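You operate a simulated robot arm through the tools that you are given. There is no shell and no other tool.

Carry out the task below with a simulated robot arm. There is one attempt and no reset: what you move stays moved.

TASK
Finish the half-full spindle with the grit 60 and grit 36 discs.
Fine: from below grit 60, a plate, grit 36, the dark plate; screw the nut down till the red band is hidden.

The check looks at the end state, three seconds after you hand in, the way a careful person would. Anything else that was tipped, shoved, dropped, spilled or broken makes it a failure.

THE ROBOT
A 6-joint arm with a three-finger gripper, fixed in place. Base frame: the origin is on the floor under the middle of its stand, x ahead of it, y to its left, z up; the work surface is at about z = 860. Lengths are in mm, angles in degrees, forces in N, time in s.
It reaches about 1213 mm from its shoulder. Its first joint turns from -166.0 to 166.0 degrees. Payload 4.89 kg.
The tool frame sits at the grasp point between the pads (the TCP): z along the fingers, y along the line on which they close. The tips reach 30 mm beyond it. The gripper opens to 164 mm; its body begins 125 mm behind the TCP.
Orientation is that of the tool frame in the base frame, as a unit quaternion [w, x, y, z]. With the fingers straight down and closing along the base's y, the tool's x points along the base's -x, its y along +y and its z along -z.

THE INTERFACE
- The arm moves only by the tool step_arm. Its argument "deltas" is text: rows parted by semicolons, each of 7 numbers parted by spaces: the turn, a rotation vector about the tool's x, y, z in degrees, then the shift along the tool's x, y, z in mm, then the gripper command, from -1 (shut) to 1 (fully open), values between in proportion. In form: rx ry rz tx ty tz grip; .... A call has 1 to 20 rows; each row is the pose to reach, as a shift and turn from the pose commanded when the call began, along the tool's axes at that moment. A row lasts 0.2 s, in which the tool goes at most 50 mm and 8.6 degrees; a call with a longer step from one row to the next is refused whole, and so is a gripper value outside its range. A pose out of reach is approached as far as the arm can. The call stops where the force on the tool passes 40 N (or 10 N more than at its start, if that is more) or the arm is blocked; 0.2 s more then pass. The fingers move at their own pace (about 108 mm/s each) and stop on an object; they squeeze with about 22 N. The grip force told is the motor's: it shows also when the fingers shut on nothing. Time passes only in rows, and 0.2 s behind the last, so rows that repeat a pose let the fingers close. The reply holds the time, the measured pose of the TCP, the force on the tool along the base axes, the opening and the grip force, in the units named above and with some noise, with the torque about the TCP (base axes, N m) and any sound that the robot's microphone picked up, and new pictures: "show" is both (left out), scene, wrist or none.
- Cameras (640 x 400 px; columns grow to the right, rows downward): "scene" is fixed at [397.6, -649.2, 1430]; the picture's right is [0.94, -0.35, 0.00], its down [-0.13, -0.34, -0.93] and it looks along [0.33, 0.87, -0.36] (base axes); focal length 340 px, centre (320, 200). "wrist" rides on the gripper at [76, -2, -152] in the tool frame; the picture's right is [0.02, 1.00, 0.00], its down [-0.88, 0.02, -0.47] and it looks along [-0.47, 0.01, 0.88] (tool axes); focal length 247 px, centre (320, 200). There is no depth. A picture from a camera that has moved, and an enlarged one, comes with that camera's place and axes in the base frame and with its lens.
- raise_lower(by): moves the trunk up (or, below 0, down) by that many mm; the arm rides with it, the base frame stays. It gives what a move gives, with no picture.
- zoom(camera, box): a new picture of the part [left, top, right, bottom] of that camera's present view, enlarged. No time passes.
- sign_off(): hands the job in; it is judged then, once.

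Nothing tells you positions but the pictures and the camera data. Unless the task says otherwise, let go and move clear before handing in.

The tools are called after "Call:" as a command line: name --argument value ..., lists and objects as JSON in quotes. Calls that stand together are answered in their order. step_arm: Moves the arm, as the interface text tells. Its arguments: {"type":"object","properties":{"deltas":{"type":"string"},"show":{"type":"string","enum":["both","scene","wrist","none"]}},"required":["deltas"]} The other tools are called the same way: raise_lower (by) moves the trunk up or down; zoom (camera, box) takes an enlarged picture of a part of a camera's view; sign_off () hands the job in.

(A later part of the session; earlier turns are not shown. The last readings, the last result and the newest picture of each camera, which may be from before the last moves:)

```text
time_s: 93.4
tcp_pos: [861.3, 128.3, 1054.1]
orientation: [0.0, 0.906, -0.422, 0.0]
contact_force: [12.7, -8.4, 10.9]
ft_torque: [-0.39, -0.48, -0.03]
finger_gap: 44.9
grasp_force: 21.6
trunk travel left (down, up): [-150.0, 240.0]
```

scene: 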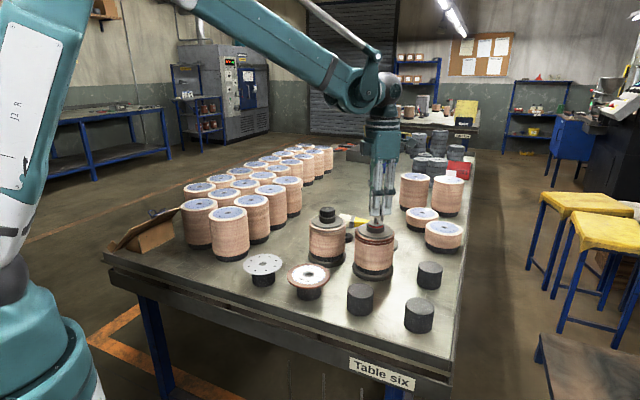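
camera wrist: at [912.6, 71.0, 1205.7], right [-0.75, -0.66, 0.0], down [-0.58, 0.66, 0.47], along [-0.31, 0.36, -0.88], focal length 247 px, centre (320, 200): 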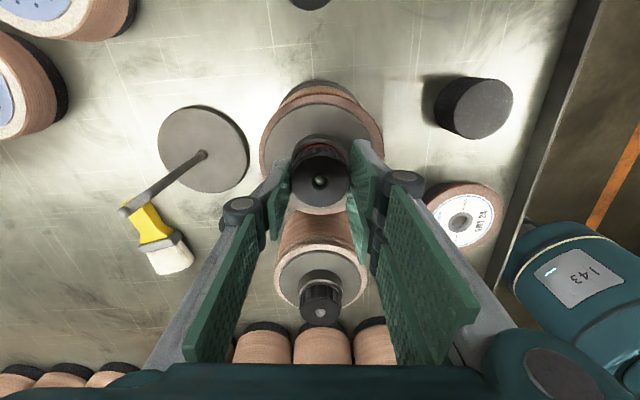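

Lateral forces just reflect small arm wander. I'll keep turning clockwise with no z command and watch whether the thread draws the nut down (Fz falling).

Call:
step_arm --deltas "0 0 8.5 0.2 0 0 -0.7; 0 0 17 0.3 0 0 -0.7; 0 0 25.5 0.3 0 0 -0.7; 0 0 34 0.3 0 0 -0.7; 0 0 42.5 0.3 0 0 -0.7; 0 0 51 0.3 0 0 -0.7; 0 0 59.5 0.3 0 0 -0.7; 0 0 68 0.3 0 0 -0.7; 0 0 76.5 0.3 0 0 -0.7; 0 0 80 0.3 0 0 -0.7" --show "none"

Call:
zoom --camera "wrist" --box '[300, 160, 340, 200]'

Call:
zoom --camera "scene" --box '[360, 200, 390, 230]'

```text
time_s: 95.6
tcp_pos: [862.8, 126.4, 1053.0]
orientation: [0.0, -0.422, 0.907, 0.0]
contact_force: [5.6, -14.5, 5.5]
ft_torque: [-0.92, -0.09, 0.06]
finger_gap: 44.6
grasp_force: 22.4
trunk travel left (down, up): [-150.0, 240.0]
```

```text
10.00 times, centred on (320, 180) of wrist
camera zoom: at [814.4, 67.5, 1205.2], right [-0.78, 0.63, 0.0], down [0.55, 0.69, 0.47], along [0.3, 0.37, -0.88], focal length 2470 px, centre (320, 400)
```

zoom: 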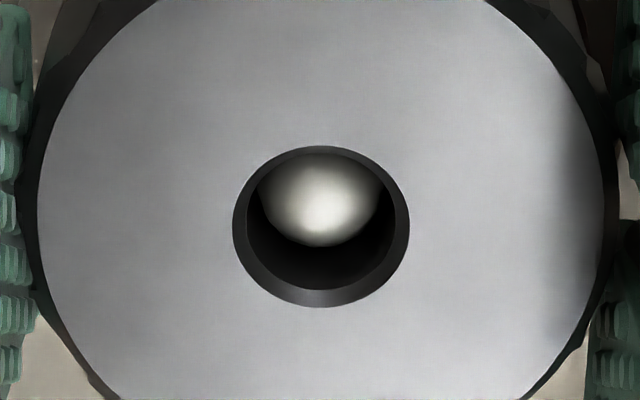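

```text
13.33 times, centred on (375, 215) of scene
camera zoom: at [397.6, -649.2, 1430.0], right [0.94, -0.35, 0.0], down [-0.13, -0.34, -0.93], along [0.33, 0.87, -0.36], focal length 4530 px, centre (-413, 0)
```

zoom: 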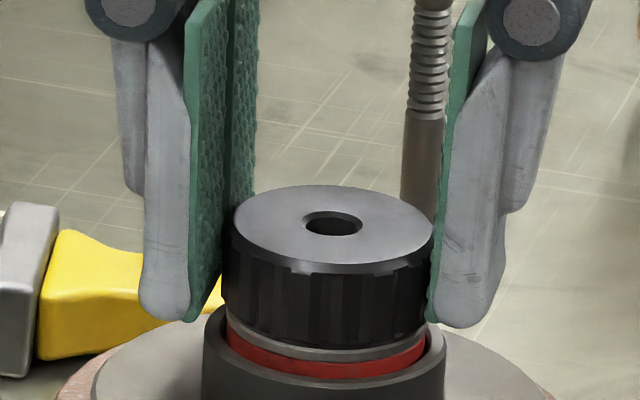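

The nut sits level on the rod, just on top of the sprung sleeve. I'll keep turning clockwise with a matching slow descent, relieving the side load as I go.

Call:
step_arm --deltas "0 0 0 0.34 -0.68 0 -0.7; 0 0 8.5 0.34 -0.68 0.1 -0.7; 0 0 17 0.34 -0.68 0.2 -0.7; 0 0 25.5 0.34 -0.68 0.3 -0.7; 0 0 34 0.34 -0.68 0.4 -0.7; 0 0 42.5 0.34 -0.68 0.5 -0.7; 0 0 51 0.34 -0.68 0.6 -0.7; 0 0 59.5 0.34 -0.68 0.7 -0.7; 0 0 68 0.34 -0.68 0.8 -0.7; 0 0 76.5 0.34 -0.68 0.9 -0.7; 0 0 85 0.34 -0.68 1 -0.7; 0 0 85 0.34 -0.68 1 -0.7" --show "none"

Call:
zoom --camera "wrist" --box '[300, 160, 340, 200]'

Call:
zoom --camera "scene" --box '[360, 200, 390, 230]'

```text
time_s: 98.2
tcp_pos: [862.3, 127.0, 1053.4]
orientation: [0.0, 0.301, 0.954, 0.0]
contact_force: [-13.1, -5.3, 5.3]
ft_torque: [0.06, 0.77, 0.06]
finger_gap: 44.7
grasp_force: 21.8
trunk travel left (down, up): [-150.0, 240.0]
```

```text
10.00 times, centred on (320, 180) of wrist
camera zoom: at [798.5, 170.2, 1205.0], right [0.56, 0.83, 0.0], down [0.73, -0.49, 0.47], along [0.39, -0.26, -0.88], focal length 2470 px, centre (320, 400)
```

zoom: 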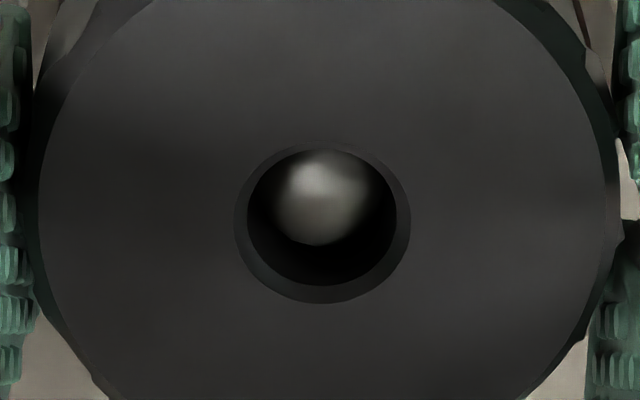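

```text
13.33 times, centred on (375, 215) of scene
camera zoom: at [397.6, -649.2, 1430.0], right [0.94, -0.35, 0.0], down [-0.13, -0.34, -0.93], along [0.33, 0.87, -0.36], focal length 4530 px, centre (-413, 0)
```

zoom: 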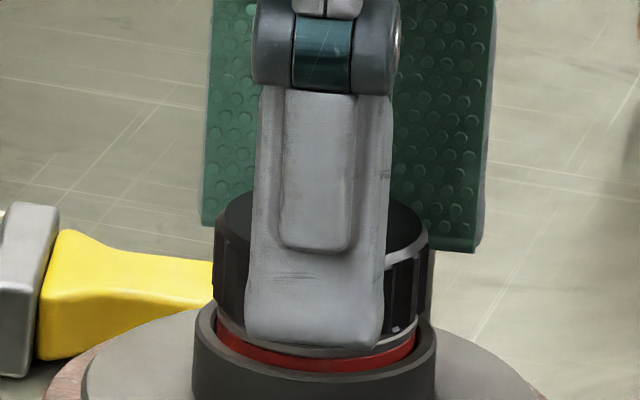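

The turn so far hasn't drawn the nut down. I'll check the thread's hand on the empty spindle's rod, which has the same type of rod.

Call:
zoom --camera "scene" --box '[370, 190, 395, 215]'

Call:
zoom --camera "scene" --box '[376, 192, 388, 204]'

Call:
zoom --camera "scene" --box '[300, 200, 350, 240]'

```text
16.00 times, centred on (382, 202) of scene
camera zoom: at [397.6, -649.2, 1430.0], right [0.94, -0.35, 0.0], down [-0.13, -0.34, -0.93], along [0.33, 0.87, -0.36], focal length 5435 px, centre (-680, 160)
```

zoom: 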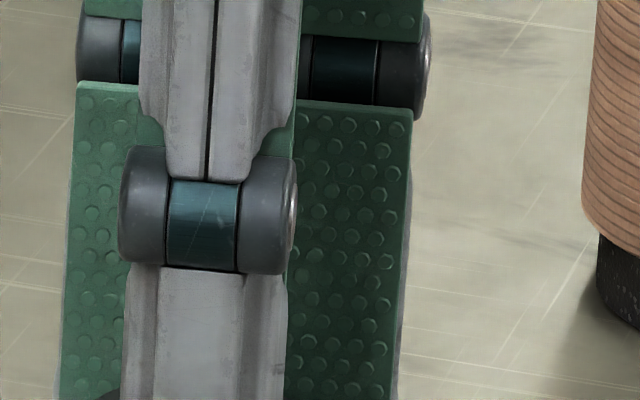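

```text
16.00 times, centred on (382, 198) of scene
camera zoom: at [397.6, -649.2, 1430.0], right [0.94, -0.35, 0.0], down [-0.13, -0.34, -0.93], along [0.33, 0.87, -0.36], focal length 5435 px, centre (-672, 232)
```

zoom: 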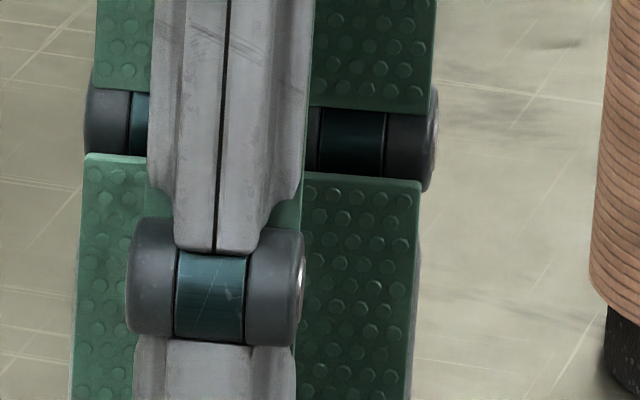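

```text
10.00 times, centred on (325, 220) of scene
camera zoom: at [397.6, -649.2, 1430.0], right [0.94, -0.35, 0.0], down [-0.13, -0.34, -0.93], along [0.33, 0.87, -0.36], focal length 3397 px, centre (270, 0)
```

zoom: 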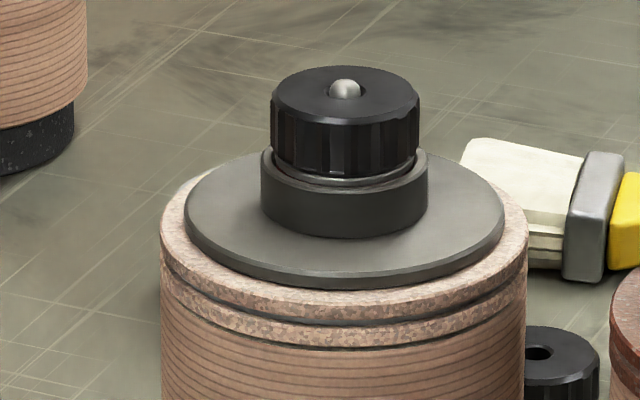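

The finished spindle shows the goal state: sleeve flush and rod tip standing just proud of the nut. I'll press lightly to learn what the nut is resting on (thread start or sprung sleeve), looking at the nut rim too.

Call:
step_arm --deltas "0 0 0 -0.3 -0.3 0.5 -0.7; 0 0 0 -0.3 -0.3 1 -0.7; 0 0 0 -0.3 -0.3 1 -0.7" --show "none"

Call:
zoom --camera "wrist" --box '[280, 135, 360, 215]'

Call:
zoom --camera "scene" --box '[365, 210, 390, 235]'

```text
time_s: 99.0
tcp_pos: [861.1, 125.8, 1052.4]
orientation: [0.0, 0.301, 0.954, 0.0]
contact_force: [-15.3, -4.5, 12.8]
ft_torque: [-0.09, 0.43, 0.01]
finger_gap: 44.5
grasp_force: 22.0
trunk travel left (down, up): [-150.0, 240.0]
```

```text
5.00 times, centred on (320, 175) of wrist
camera zoom: at [798.0, 169.5, 1204.0], right [0.56, 0.83, 0.0], down [0.73, -0.49, 0.47], along [0.39, -0.26, -0.88], focal length 1235 px, centre (320, 325)
```

zoom: 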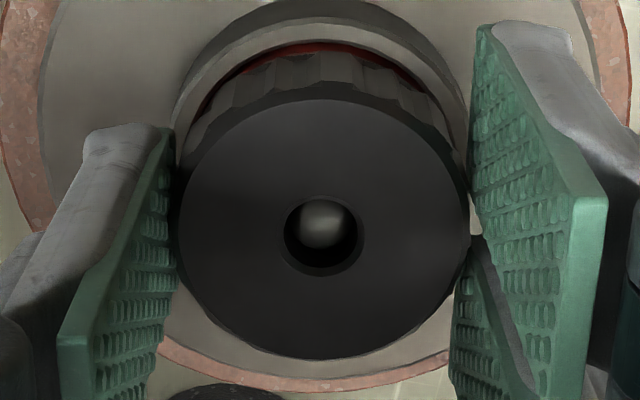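

```text
16.00 times, centred on (378, 222) of scene
camera zoom: at [397.6, -649.2, 1430.0], right [0.94, -0.35, 0.0], down [-0.13, -0.34, -0.93], along [0.33, 0.87, -0.36], focal length 5435 px, centre (-600, -160)
```

zoom: 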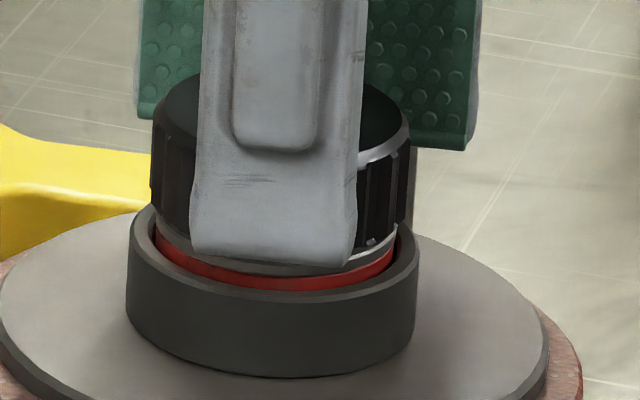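

The thread may simply not have caught its start yet, as I've only turned about 205° in total. I'll relieve the side load and keep turning with light down-force.

Call:
step_arm --deltas "0 0 0 0.3 -0.4 0 -0.7; 0 0 0 0.56 -0.76 0 -0.7; 0 0 8.5 0.56 -0.76 0 -0.7; 0 0 17 0.56 -0.76 0 -0.7; 0 0 25.5 0.56 -0.76 0 -0.7; 0 0 34 0.56 -0.76 0 -0.7; 0 0 42.5 0.56 -0.76 0 -0.7; 0 0 51 0.56 -0.76 0 -0.7; 0 0 59.5 0.56 -0.76 0 -0.7; 0 0 68 0.56 -0.76 0 -0.7; 0 0 76.5 0.56 -0.76 0 -0.7; 0 0 85 0.56 -0.76 0 -0.7; 0 0 93.5 0.56 -0.76 0 -0.7; 0 0 102 0.56 -0.76 0 -0.7; 0 0 110 0.56 -0.76 0 -0.7; 0 0 110 0.56 -0.76 0 -0.7" --show "none"

Call:
zoom --camera "wrist" --box '[280, 135, 360, 215]'

Call:
zoom --camera "scene" --box '[365, 190, 395, 230]'

```text
time_s: 102.4
tcp_pos: [862.8, 127.3, 1049.9]
orientation: [-0.001, 0.954, 0.299, 0.0]
contact_force: [2.2, 2.4, -10.1]
ft_torque: [-0.01, -0.08, -0.1]
finger_gap: 45.0
grasp_force: 21.4
trunk travel left (down, up): [-150.0, 240.0]
```

```text
5.00 times, centred on (320, 175) of wrist
camera zoom: at [924.5, 172.5, 1202.9], right [0.59, -0.81, 0.0], down [-0.71, -0.52, 0.47], along [-0.38, -0.28, -0.88], focal length 1235 px, centre (320, 325)
```

zoom: 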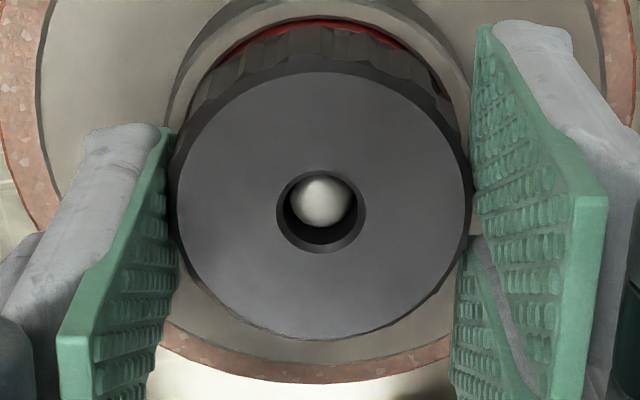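

```text
10.00 times, centred on (380, 210) of scene
camera zoom: at [397.6, -649.2, 1430.0], right [0.94, -0.35, 0.0], down [-0.13, -0.34, -0.93], along [0.33, 0.87, -0.36], focal length 3397 px, centre (-280, 100)
```

zoom: 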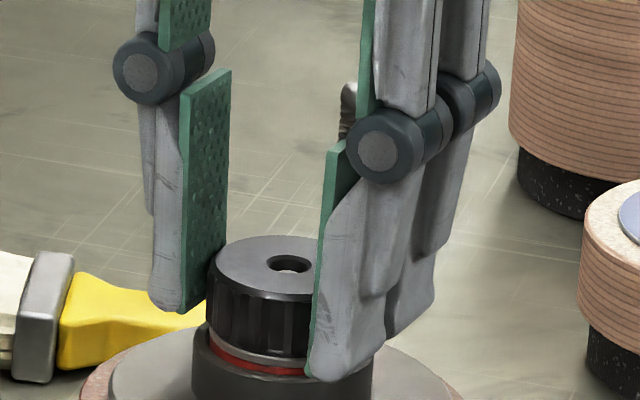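

The thread has caught: Fz is now -10 N, so the nut is pulling itself down, and the side loads are low. I'll check whether the spindle as a whole has shifted.

Call:
zoom --camera "scene" --box '[350, 210, 400, 260]'

Call:
zoom --camera "scene" --box '[340, 200, 410, 280]'

Call:
zoom --camera "wrist" --box '[200, 40, 440, 240]'

```text
8.00 times, centred on (375, 235) of scene
camera zoom: at [397.6, -649.2, 1430.0], right [0.94, -0.35, 0.0], down [-0.13, -0.34, -0.93], along [0.33, 0.87, -0.36], focal length 2718 px, centre (-120, -80)
```

zoom: 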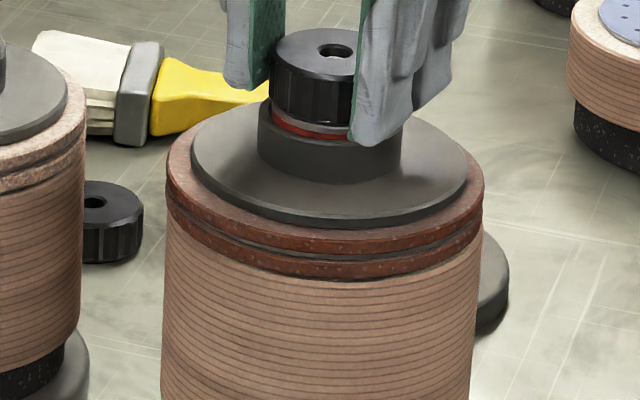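

```text
5.00 times, centred on (375, 240) of scene
camera zoom: at [397.6, -649.2, 1430.0], right [0.94, -0.35, 0.0], down [-0.13, -0.34, -0.93], along [0.33, 0.87, -0.36], focal length 1699 px, centre (45, 0)
```

zoom: 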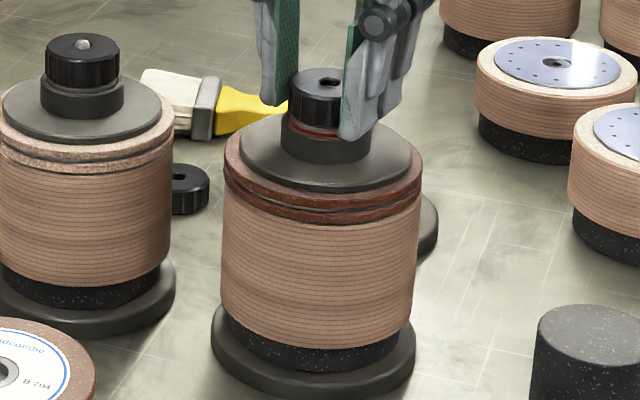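

```text
2.00 times, centred on (320, 140) of wrist
camera zoom: at [924.5, 172.5, 1202.9], right [0.59, -0.81, 0.0], down [-0.71, -0.52, 0.47], along [-0.38, -0.28, -0.88], focal length 494 px, centre (320, 320)
```

zoom: 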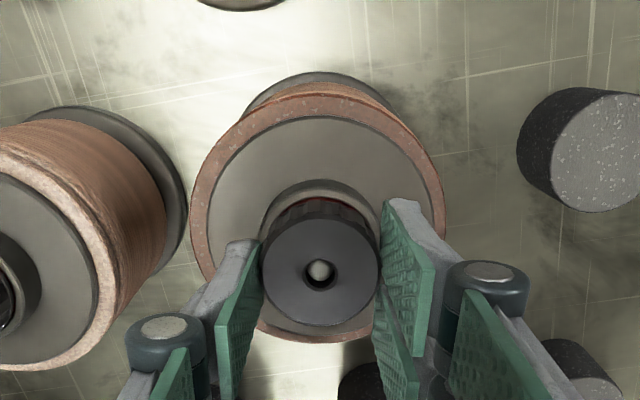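

The whole free-standing spindle slid about 5 mm toward (+x,+y) under the side load. It is upright and undisturbed otherwise. The nut is threaded on, so I'll relax, open the fingers and re-centre on the rod before the next stroke.

Call:
step_arm --deltas "0 0 0 0 0 0.8 -0.7; 0 0 0 0 0 0.8 -0.4; 0 0 0 0 0 0.8 -0.25; 0 0 0 0 0 0.8 -0.02; 0 0 0 0 0 0.8 -0.02" --show "none"

Call:
zoom --camera "wrist" --box '[280, 135, 360, 215]'

Call:
zoom --camera "scene" --box '[355, 205, 395, 235]'

```text
time_s: 103.6
tcp_pos: [861.6, 126.9, 1051.8]
orientation: [0.001, 0.954, 0.301, 0.0]
contact_force: [-0.1, 0.1, -0.1]
ft_torque: [-0.01, 0.0, 0.03]
finger_gap: 80.5
grasp_force: 0.0
trunk travel left (down, up): [-150.0, 240.0]
```

```text
5.00 times, centred on (320, 175) of wrist
camera zoom: at [923.6, 172.1, 1203.1], right [0.59, -0.81, 0.0], down [-0.71, -0.52, 0.47], along [-0.38, -0.28, -0.88], focal length 1235 px, centre (320, 325)
```

zoom: 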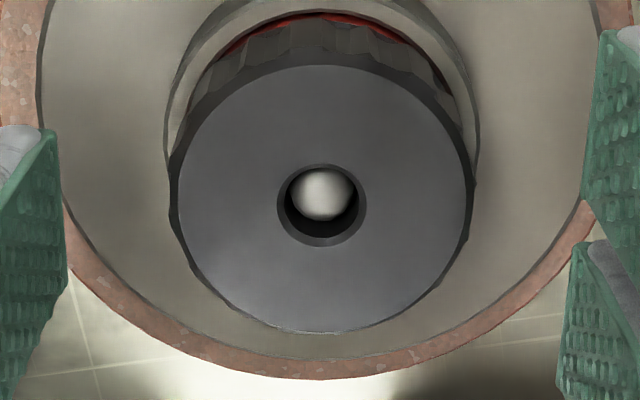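

```text
13.33 times, centred on (375, 220) of scene
camera zoom: at [397.6, -649.2, 1430.0], right [0.94, -0.35, 0.0], down [-0.13, -0.34, -0.93], along [0.33, 0.87, -0.36], focal length 4530 px, centre (-413, -67)
```

zoom: 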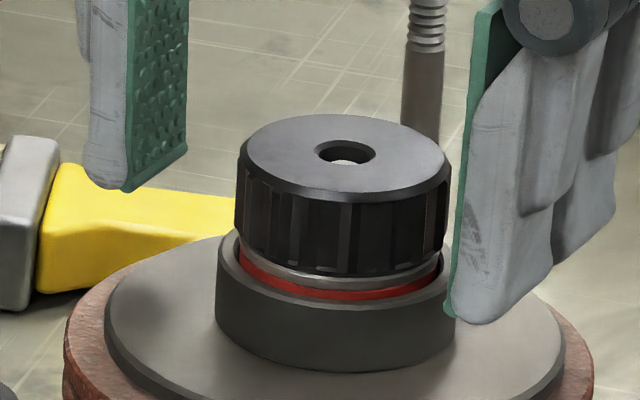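

The nut is clearly visible: level on the rod, red band still showing. I'll re-centre (+5.7 mm in tool x) and rewind the wrist counter-clockwise with the fingers open.

Call:
step_arm --deltas "0 0 0 3 -0.2 0 -0.02; 0 0 0 5.7 -0.3 0 -0.02; 0 0 -8.5 5.7 -0.3 0 -0.02; 0 0 -17 5.7 -0.3 0 -0.02; 0 0 -25.5 5.7 -0.3 0 -0.02; 0 0 -34 5.7 -0.3 0 -0.02; 0 0 -42.5 5.7 -0.3 0 -0.02; 0 0 -51 5.7 -0.3 0 -0.02; 0 0 -59.5 5.7 -0.3 0 -0.02; 0 0 -68 5.7 -0.3 0 -0.02; 0 0 -76.5 5.7 -0.3 0 -0.02; 0 0 -85 5.7 -0.3 0 -0.02; 0 0 -93.5 5.7 -0.3 0 -0.02; 0 0 -102 5.7 -0.3 0 -0.02; 0 0 -110.5 5.7 -0.3 0 -0.02; 0 0 -119 5.7 -0.3 0 -0.02; 0 0 -127.5 5.7 -0.3 0 -0.02; 0 0 -136 5.7 -0.3 0 -0.02; 0 0 -144.5 5.7 -0.3 0 -0.02; 0 0 -145 5.7 -0.3 0 -0.02" --show "none"

Call:
zoom --camera "wrist" --box '[280, 135, 360, 215]'

Call:
zoom --camera "scene" --box '[355, 205, 395, 235]'

```text
time_s: 107.8
tcp_pos: [866.2, 128.3, 1051.6]
orientation: [-0.001, 0.0, 1.0, 0.001]
contact_force: [-0.5, -0.8, 0.4]
ft_torque: [0.02, 0.0, -0.03]
finger_gap: 80.2
grasp_force: 0.1
trunk travel left (down, up): [-150.0, 240.0]
```

```text
5.00 times, centred on (320, 175) of wrist
camera zoom: at [790.7, 127.6, 1202.6], right [-0.02, 1.0, 0.0], down [0.88, 0.02, 0.47], along [0.47, 0.01, -0.88], focal length 1235 px, centre (320, 325)
```

zoom: 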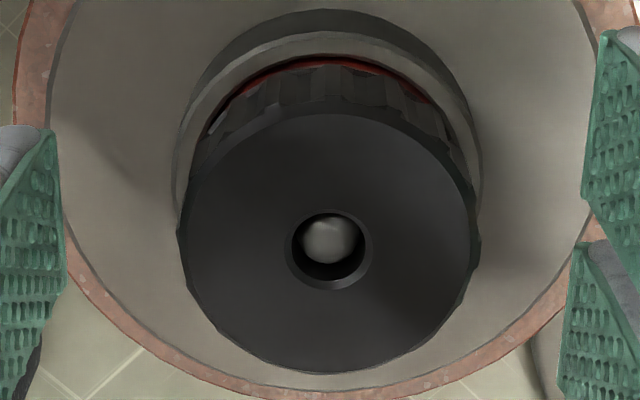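

```text
13.33 times, centred on (375, 220) of scene
camera zoom: at [397.6, -649.2, 1430.0], right [0.94, -0.35, 0.0], down [-0.13, -0.34, -0.93], along [0.33, 0.87, -0.36], focal length 4530 px, centre (-413, -67)
```

zoom: 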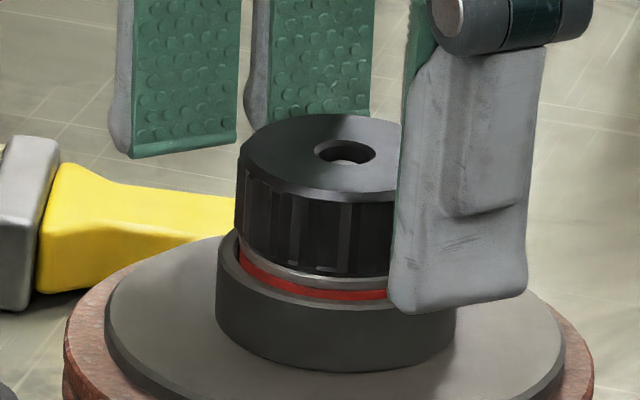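

The nut stayed put while rewinding. I'll re-centre slightly and continue rewinding to -170°.

Call:
step_arm --deltas "0 0 -8.5 -0.9 1 0 -0.02; 0 0 -17 -0.9 1 0 -0.02; 0 0 -25.5 -0.9 1 0 -0.02; 0 0 -34 -0.9 1 0 -0.02; 0 0 -42.5 -0.9 1 0 -0.02; 0 0 -51 -0.9 1 0 -0.02; 0 0 -59.5 -0.9 1 0 -0.02; 0 0 -68 -0.9 1 0 -0.02; 0 0 -76.5 -0.9 1 0 -0.02; 0 0 -85 -0.9 1 0 -0.02; 0 0 -93.5 -0.9 1 0 -0.02; 0 0 -102 -0.9 1 0 -0.02; 0 0 -110.5 -0.9 1 0 -0.02; 0 0 -119 -0.9 1 0 -0.02; 0 0 -127.5 -0.9 1 0 -0.02; 0 0 -136 -0.9 1 0 -0.02; 0 0 -144.5 -0.9 1 0 -0.02; 0 0 -153 -0.9 1 0 -0.02; 0 0 -161.5 -0.9 1 0 -0.02; 0 0 -170 -0.9 1 0 -0.02" --show "none"

Call:
zoom --camera "wrist" --box '[280, 135, 360, 215]'

Call:
zoom --camera "scene" --box '[355, 205, 395, 235]'

```text
time_s: 112.0
tcp_pos: [865.6, 131.4, 1051.0]
orientation: [0.0, 0.996, -0.086, 0.001]
contact_force: [-0.4, -0.5, 0.7]
ft_torque: [-0.01, 0.0, 0.01]
finger_gap: 80.4
grasp_force: 0.0
trunk travel left (down, up): [-150.0, 240.0]
```

```text
5.00 times, centred on (320, 175) of wrist
camera zoom: at [942.5, 120.2, 1202.4], right [-0.15, -0.99, 0.0], down [-0.87, 0.13, 0.47], along [-0.47, 0.07, -0.88], focal length 1235 px, centre (320, 325)
```

zoom: 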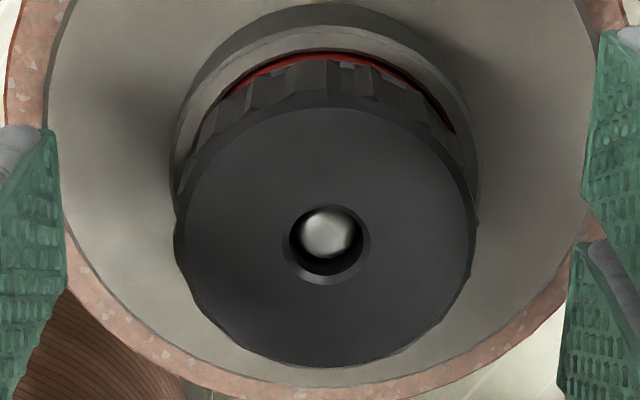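

```text
13.33 times, centred on (375, 220) of scene
camera zoom: at [397.6, -649.2, 1430.0], right [0.94, -0.35, 0.0], down [-0.13, -0.34, -0.93], along [0.33, 0.87, -0.36], focal length 4530 px, centre (-413, -67)
```

zoom: 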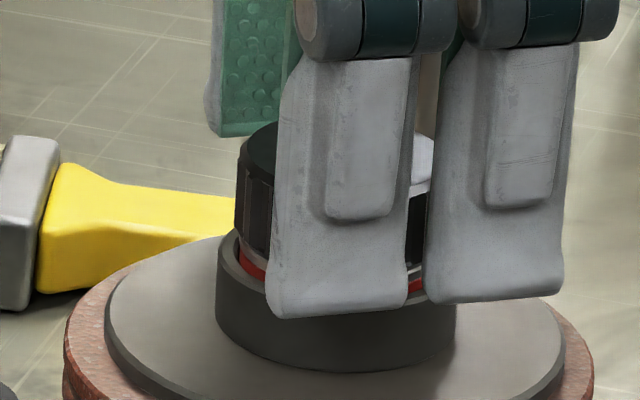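

Well centred. I'll close on the nut and check for side force before turning.

Call:
step_arm --deltas "0 0 0 0.1 0.5 0 -0.2; 0 0 0 0.1 0.5 0 -0.4; 0 0 0 0.1 0.5 0 -0.6; 0 0 0 0.1 0.5 0 -0.7; 0 0 0 0.1 0.5 0 -0.7" --show "none"

Call:
zoom --camera "wrist" --box '[280, 135, 360, 215]'

```text
time_s: 113.2
tcp_pos: [866.6, 130.6, 1051.0]
orientation: [-0.001, 0.996, -0.087, 0.0]
contact_force: [-0.1, 1.4, 1.0]
ft_torque: [0.04, -0.03, 0.01]
finger_gap: 44.6
grasp_force: 22.4
trunk travel left (down, up): [-150.0, 240.0]
```

```text
5.00 times, centred on (320, 175) of wrist
camera zoom: at [942.1, 119.1, 1202.5], right [-0.15, -0.99, 0.0], down [-0.87, 0.13, 0.47], along [-0.47, 0.07, -0.88], focal length 1235 px, centre (320, 325)
```

zoom: 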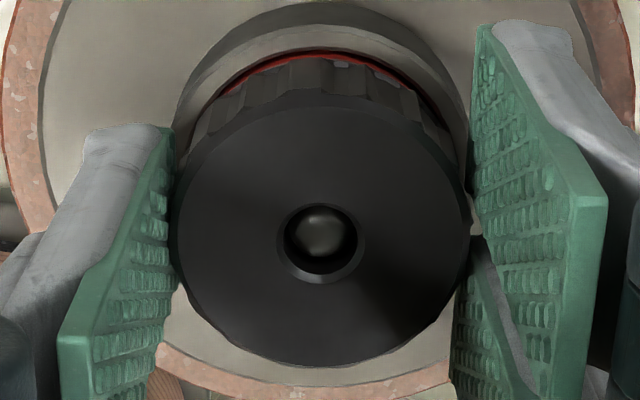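

Gripped with negligible side force. Turning clockwise 85° with a matching descent, then checking.

Call:
step_arm --deltas "0 0 8.5 0 0 0.07 -0.7; 0 0 17 0 0 0.14 -0.7; 0 0 25.5 0 0 0.2 -0.7; 0 0 34 0 0 0.27 -0.7; 0 0 42.5 0 0 0.35 -0.7; 0 0 51 0 0 0.42 -0.7; 0 0 59.5 0 0 0.5 -0.7; 0 0 68 0 0 0.57 -0.7; 0 0 76.5 0 0 0.64 -0.7; 0 0 85 0 0 0.7 -0.7" --show "none"

Call:
zoom --camera "wrist" --box '[280, 135, 360, 215]'

Call:
zoom --camera "scene" --box '[355, 205, 395, 235]'

```text
time_s: 115.4
tcp_pos: [867.2, 130.8, 1049.0]
orientation: [-0.001, -0.675, 0.738, 0.001]
contact_force: [7.7, 1.5, 2.6]
ft_torque: [0.04, -0.23, 0.18]
finger_gap: 44.9
grasp_force: 21.8
trunk travel left (down, up): [-150.0, 240.0]
```

```text
5.00 times, centred on (320, 175) of wrist
camera zoom: at [861.9, 55.1, 1201.2], right [-1.0, 0.07, 0.0], down [0.06, 0.88, 0.47], along [0.03, 0.47, -0.88], focal length 1235 px, centre (320, 325)
```

zoom: 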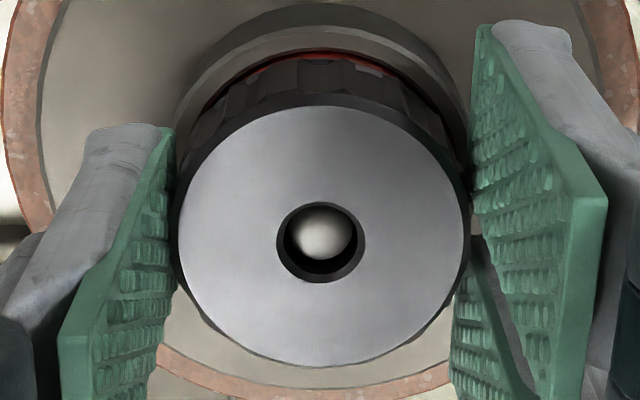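

```text
13.33 times, centred on (375, 220) of scene
camera zoom: at [397.6, -649.2, 1430.0], right [0.94, -0.35, 0.0], down [-0.13, -0.34, -0.93], along [0.33, 0.87, -0.36], focal length 4530 px, centre (-413, -67)
```

zoom: 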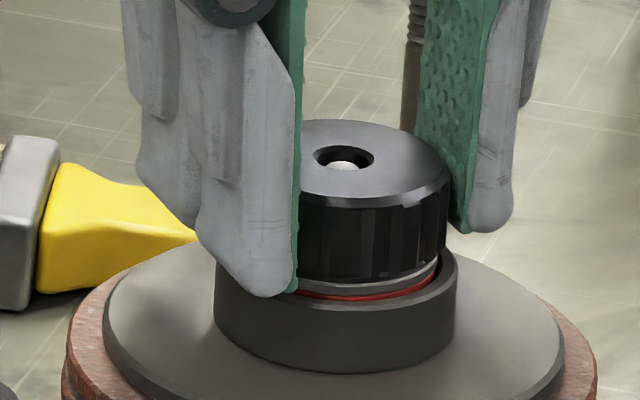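

The red band is narrowing, so it's working. Continuing clockwise with a slight side-load relief.

Call:
step_arm --deltas "0 0 8.5 0 -0.2 0.1 -0.7; 0 0 17 0 -0.4 0.2 -0.7; 0 0 25.5 0 -0.4 0.3 -0.7; 0 0 34 0 -0.4 0.4 -0.7; 0 0 42.5 0 -0.4 0.45 -0.7; 0 0 51 0 -0.4 0.5 -0.7; 0 0 59.5 0 -0.4 0.6 -0.7; 0 0 68 0 -0.4 0.65 -0.7; 0 0 76.5 0 -0.4 0.7 -0.7; 0 0 85 0 -0.4 0.8 -0.7" --show "none"

Call:
zoom --camera "wrist" --box '[280, 135, 360, 215]'

Call:
zoom --camera "scene" --box '[355, 205, 395, 235]'

```text
time_s: 117.6
tcp_pos: [868.0, 130.7, 1048.6]
orientation: [0.0, 0.0, 1.0, 0.0]
contact_force: [2.5, 7.6, 1.7]
ft_torque: [0.16, -0.02, 0.26]
finger_gap: 44.7
grasp_force: 21.4
trunk travel left (down, up): [-150.0, 240.0]
```

```text
5.00 times, centred on (320, 175) of wrist
camera zoom: at [792.1, 129.1, 1201.0], right [-0.02, 1.0, 0.0], down [0.88, 0.02, 0.47], along [0.47, 0.01, -0.88], focal length 1235 px, centre (320, 325)
```

zoom: 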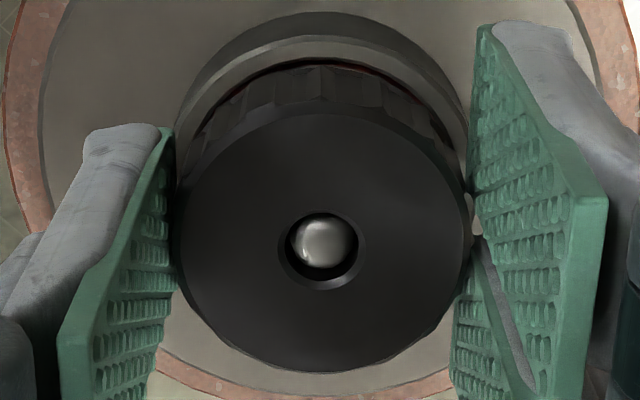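

```text
13.33 times, centred on (375, 220) of scene
camera zoom: at [397.6, -649.2, 1430.0], right [0.94, -0.35, 0.0], down [-0.13, -0.34, -0.93], along [0.33, 0.87, -0.36], focal length 4530 px, centre (-413, -67)
```

zoom: 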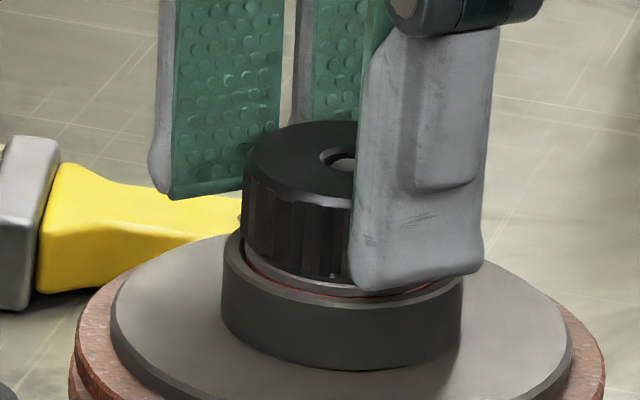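

Nearly there: only a thin red line remains. One more partial turn, with the side load relieved.

Call:
step_arm --deltas "0 0 0 -0.2 0.5 0 -0.7; 0 0 8.5 -0.2 0.5 0.1 -0.7; 0 0 17 -0.2 0.5 0.2 -0.7; 0 0 25.5 -0.2 0.5 0.3 -0.7; 0 0 34 -0.2 0.5 0.35 -0.7; 0 0 42.5 -0.2 0.5 0.4 -0.7; 0 0 51 -0.2 0.5 0.5 -0.7; 0 0 59.5 -0.2 0.5 0.55 -0.7; 0 0 68 -0.2 0.5 0.6 -0.7; 0 0 68 -0.2 0.5 0.6 -0.7" --show "none"

Call:
zoom --camera "wrist" --box '[280, 135, 360, 215]'

Call:
zoom --camera "scene" --box '[355, 205, 395, 235]'

```text
time_s: 119.8
tcp_pos: [867.2, 132.8, 1048.4]
orientation: [0.0, 0.56, 0.829, 0.0]
contact_force: [3.0, 8.5, 1.4]
ft_torque: [0.26, -0.04, -0.09]
finger_gap: 45.0
grasp_force: 22.2
trunk travel left (down, up): [-150.0, 240.0]
```

```text
5.00 times, centred on (320, 175) of wrist
camera zoom: at [837.7, 203.1, 1200.1], right [0.92, 0.39, 0.0], down [0.35, -0.81, 0.47], along [0.19, -0.43, -0.88], focal length 1235 px, centre (320, 325)
```

zoom: 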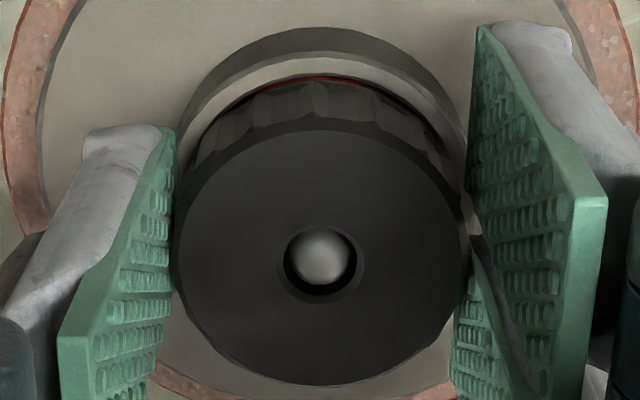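

```text
13.33 times, centred on (375, 220) of scene
camera zoom: at [397.6, -649.2, 1430.0], right [0.94, -0.35, 0.0], down [-0.13, -0.34, -0.93], along [0.33, 0.87, -0.36], focal length 4530 px, centre (-413, -67)
```

zoom: 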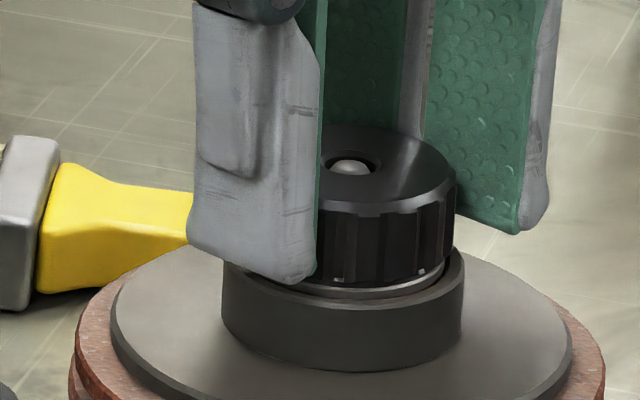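

From the scene it's hidden, but the wrist view still shows a sliver of red inside the rim. I'll turn a bit more to be sure.

Call:
step_arm --deltas "0 0 0 0.39 0.37 0 -0.7; 0 0 8.5 0.39 0.37 0.1 -0.7; 0 0 17 0.39 0.37 0.2 -0.7; 0 0 25.5 0.39 0.37 0.3 -0.7; 0 0 34 0.39 0.37 0.35 -0.7; 0 0 42.5 0.39 0.37 0.4 -0.7; 0 0 51 0.39 0.37 0.5 -0.7; 0 0 59.5 0.39 0.37 0.55 -0.7; 0 0 68 0.39 0.37 0.6 -0.7; 0 0 76 0.39 0.37 0.7 -0.7; 0 0 76 0.39 0.37 0.7 -0.7" --show "none"

Call:
zoom --camera "wrist" --box '[280, 135, 360, 215]'

Call:
zoom --camera "scene" --box '[355, 205, 395, 235]'

```text
time_s: 122.2
tcp_pos: [866.9, 132.3, 1048.0]
orientation: [0.001, 0.951, 0.308, 0.0]
contact_force: [1.6, -0.6, 1.6]
ft_torque: [-0.01, 0.03, -0.11]
finger_gap: 44.9
grasp_force: 22.2
trunk travel left (down, up): [-150.0, 240.0]
```

```text
5.00 times, centred on (320, 175) of wrist
camera zoom: at [928.7, 178.2, 1199.9], right [0.6, -0.8, 0.0], down [-0.7, -0.53, 0.47], along [-0.38, -0.29, -0.88], focal length 1235 px, centre (320, 325)
```

zoom: 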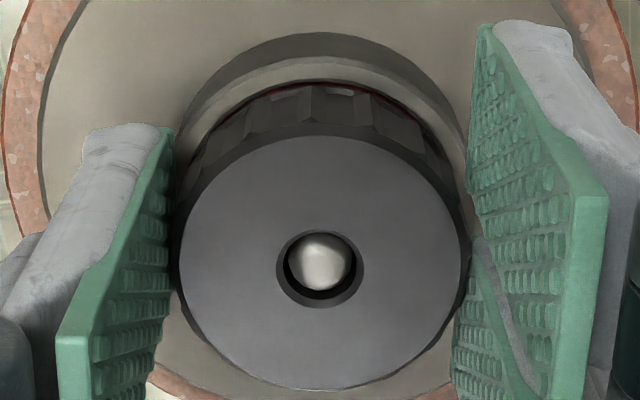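

```text
13.33 times, centred on (375, 220) of scene
camera zoom: at [397.6, -649.2, 1430.0], right [0.94, -0.35, 0.0], down [-0.13, -0.34, -0.93], along [0.33, 0.87, -0.36], focal length 4530 px, centre (-413, -67)
```

zoom: 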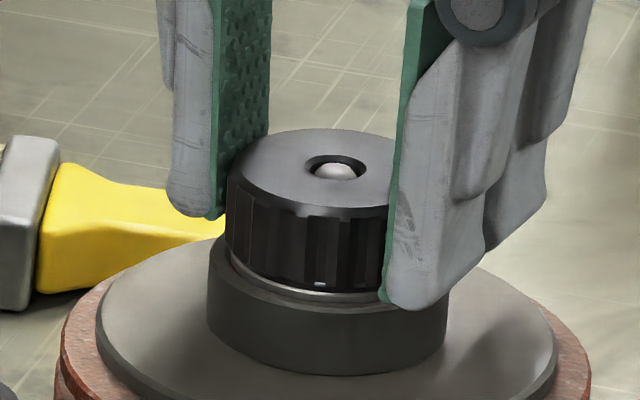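

Call:
zoom --camera "wrist" --box '[298, 145, 342, 170]'

Call:
zoom --camera "scene" --box '[365, 215, 390, 235]'

Call:
zoom --camera "scene" --box '[310, 200, 345, 230]'

```text
14.55 times, centred on (320, 158) of wrist
camera zoom: at [928.7, 178.2, 1199.9], right [0.6, -0.8, 0.0], down [-0.7, -0.53, 0.47], along [-0.38, -0.29, -0.88], focal length 3592 px, centre (320, 818)
```

zoom: 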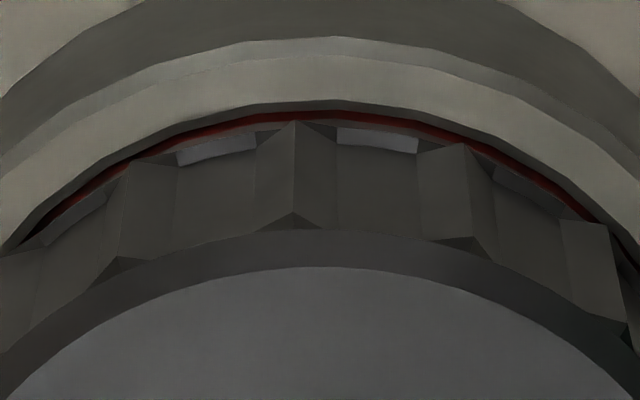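

```text
16.00 times, centred on (378, 225) of scene
camera zoom: at [397.6, -649.2, 1430.0], right [0.94, -0.35, 0.0], down [-0.13, -0.34, -0.93], along [0.33, 0.87, -0.36], focal length 5435 px, centre (-600, -200)
```

zoom: 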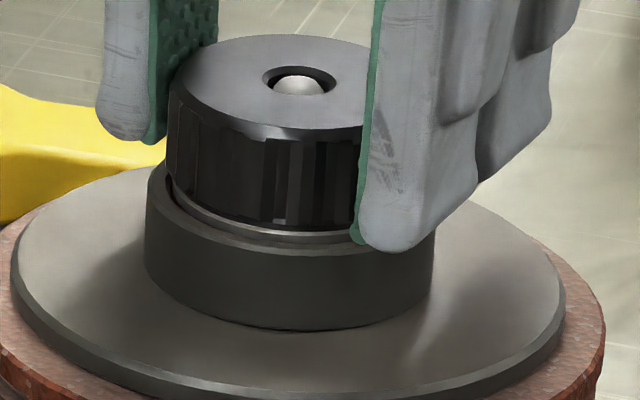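

```text
13.33 times, centred on (328, 215) of scene
camera zoom: at [397.6, -649.2, 1430.0], right [0.94, -0.35, 0.0], down [-0.13, -0.34, -0.93], along [0.33, 0.87, -0.36], focal length 4530 px, centre (220, 0)
```

zoom: 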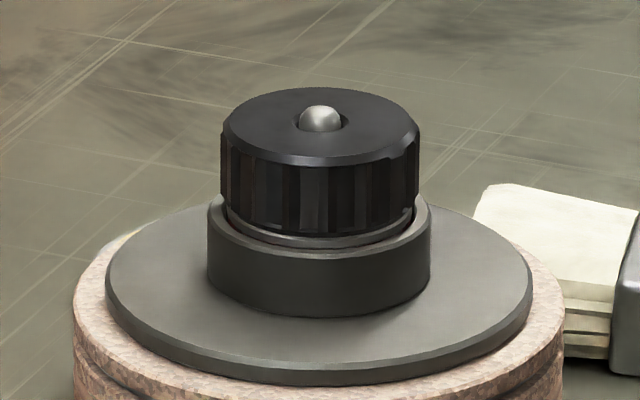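

Only a thin trace of red remains inside the gap when viewed from above. The finished spindle sits about 1 mm lower, so I'll turn further.

Call:
step_arm --deltas "0 0 7 0 0 0.06 -0.7; 0 0 14 0 0 0.12 -0.7; 0 0 21 0 0 0.18 -0.7; 0 0 28 0 0 0.24 -0.7; 0 0 28 0 0 0.24 -0.7" --show "none"

Call:
zoom --camera "wrist" --box '[298, 145, 342, 170]'

```text
time_s: 123.4
tcp_pos: [869.2, 123.8, 1048.3]
orientation: [-0.002, 0.99, 0.138, 0.0]
contact_force: [0.8, 6.4, -1.9]
ft_torque: [0.1, 0.01, -0.01]
finger_gap: 45.0
grasp_force: 21.9
out of reach, approached as far as the arm can: row 3, 4, 5
trunk travel left (down, up): [-150.0, 240.0]
```

```text
14.55 times, centred on (320, 158) of wrist
camera zoom: at [942.9, 146.1, 1199.3], right [0.29, -0.96, 0.0], down [-0.84, -0.26, 0.47], along [-0.45, -0.13, -0.88], focal length 3592 px, centre (320, 818)
```

zoom: 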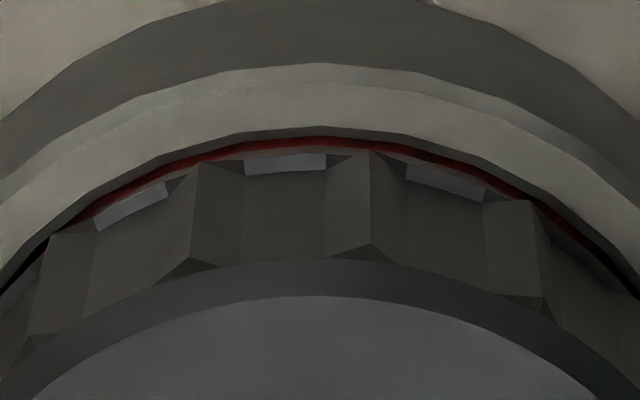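

That hit the wrist limit and the position deviated, so I'll open the fingers right away and check the spindle.

Call:
step_arm --deltas "0 0 -12 0 0 0 -0.5; 0 0 -14 0 0 0 -0.3; 0 0 -14 0 0 0 -0.02; 0 0 -14 0 0 0 -0.02" --show "scene"

Call:
zoom --camera "scene" --box '[340, 200, 410, 280]'

Call:
zoom --camera "wrist" --box '[280, 135, 360, 215]'

```text
refused: row 1 steps farther than a row can; nothing moved
```

```text
5.00 times, centred on (375, 240) of scene
camera zoom: at [397.6, -649.2, 1430.0], right [0.94, -0.35, 0.0], down [-0.13, -0.34, -0.93], along [0.33, 0.87, -0.36], focal length 1699 px, centre (45, 0)
```

zoom: 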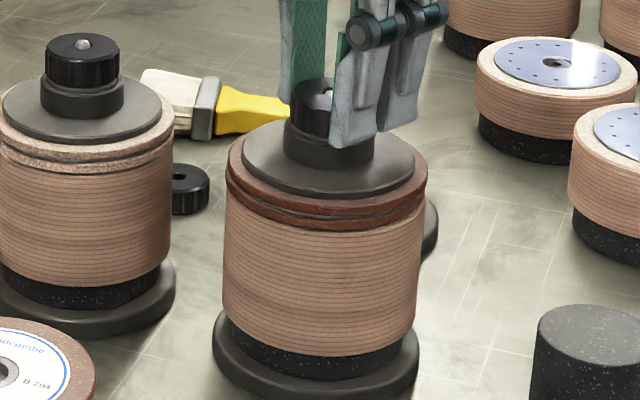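

```text
5.00 times, centred on (320, 175) of wrist
camera zoom: at [942.9, 146.1, 1199.3], right [0.29, -0.96, 0.0], down [-0.84, -0.26, 0.47], along [-0.45, -0.13, -0.88], focal length 1235 px, centre (320, 325)
```

zoom: 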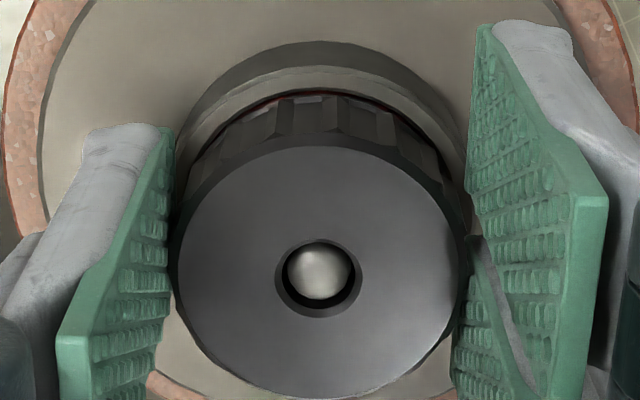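

The spindle slid back about 7 mm toward its original spot but is upright. Opening in place now.

Call:
step_arm --deltas "0 0 0 0 0 0 -0.5; 0 0 0 0 0 0 -0.3; 0 0 0 0 0 0 -0.02; 0 0 0 0 0 0 -0.02" --show "scene"

Call:
zoom --camera "scene" --box '[340, 200, 410, 280]'

Call:
zoom --camera "wrist" --box '[280, 135, 360, 215]'

```text
time_s: 124.4
tcp_pos: [870.0, 122.8, 1047.9]
orientation: [-0.002, 0.99, 0.138, 0.0]
contact_force: [0.2, 0.4, 0.3]
ft_torque: [0.02, -0.01, 0.01]
finger_gap: 80.6
grasp_force: 0.1
trunk travel left (down, up): [-150.0, 240.0]
```

scene: 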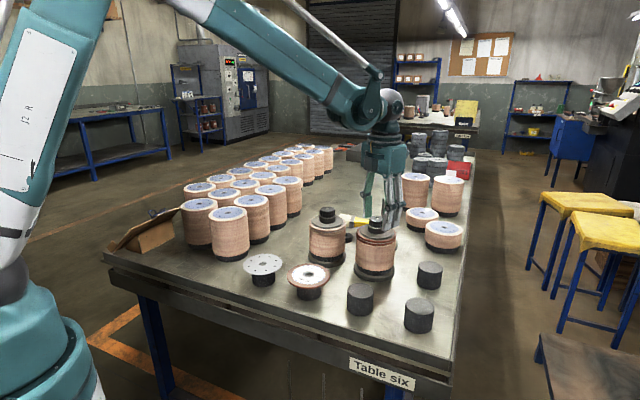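

```text
5.00 times, centred on (375, 240) of scene
camera zoom: at [397.6, -649.2, 1430.0], right [0.94, -0.35, 0.0], down [-0.13, -0.34, -0.93], along [0.33, 0.87, -0.36], focal length 1699 px, centre (45, 0)
```

zoom: 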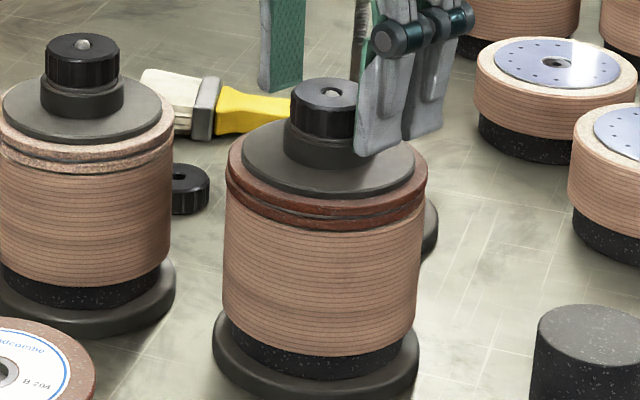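

```text
5.00 times, centred on (320, 175) of wrist
camera zoom: at [942.8, 145.6, 1199.5], right [0.29, -0.96, 0.0], down [-0.84, -0.26, 0.47], along [-0.45, -0.13, -0.88], focal length 1235 px, centre (320, 325)
```

zoom: 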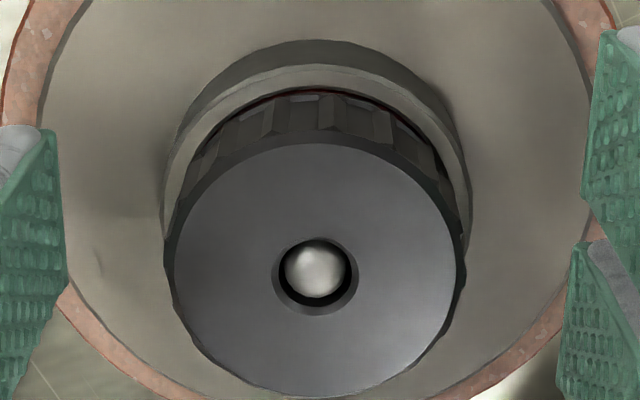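

I'll raise clear of the nut first, then rewind the wrist and re-centre from above, since the commanded pose may differ from the actual one after hitting the limit.

Call:
step_arm --deltas "0 0 0 0 0 -20 -0.02; 0 0 0 0 0 -40 -0.02; 0 0 -8 0 0 -40 -0.02; 0 0 -16 0 0 -40 -0.02; 0 0 -24 0 0 -40 -0.02; 0 0 -32 0 0 -40 -0.02; 0 0 -32 0 0 -40 -0.02" --show "none"

Call:
zoom --camera "wrist" --box '[240, 100, 400, 240]'

Call:
zoom --camera "scene" --box '[350, 205, 400, 245]'

```text
time_s: 126.0
tcp_pos: [869.7, 122.8, 1087.2]
orientation: [-0.002, 0.914, 0.406, 0.001]
contact_force: [0.3, -0.2, -0.4]
ft_torque: [-0.03, -0.01, 0.0]
finger_gap: 80.6
grasp_force: 0.1
trunk travel left (down, up): [-150.0, 240.0]
```

```text
2.86 times, centred on (320, 170) of wrist
camera zoom: at [920.1, 180.0, 1239.3], right [0.76, -0.65, 0.0], down [-0.58, -0.67, 0.47], along [-0.31, -0.35, -0.88], focal length 706 px, centre (320, 286)
```

zoom: 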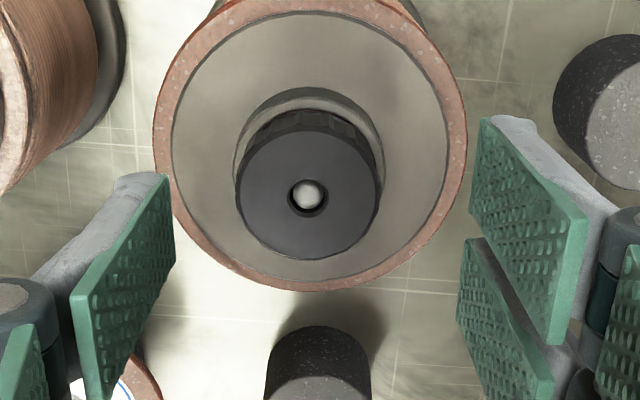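

```text
10.00 times, centred on (375, 225) of scene
camera zoom: at [397.6, -649.2, 1430.0], right [0.94, -0.35, 0.0], down [-0.13, -0.34, -0.93], along [0.33, 0.87, -0.36], focal length 3397 px, centre (-230, -50)
```

zoom: 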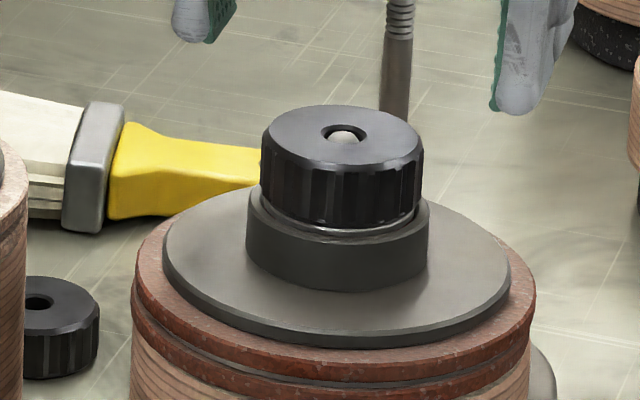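

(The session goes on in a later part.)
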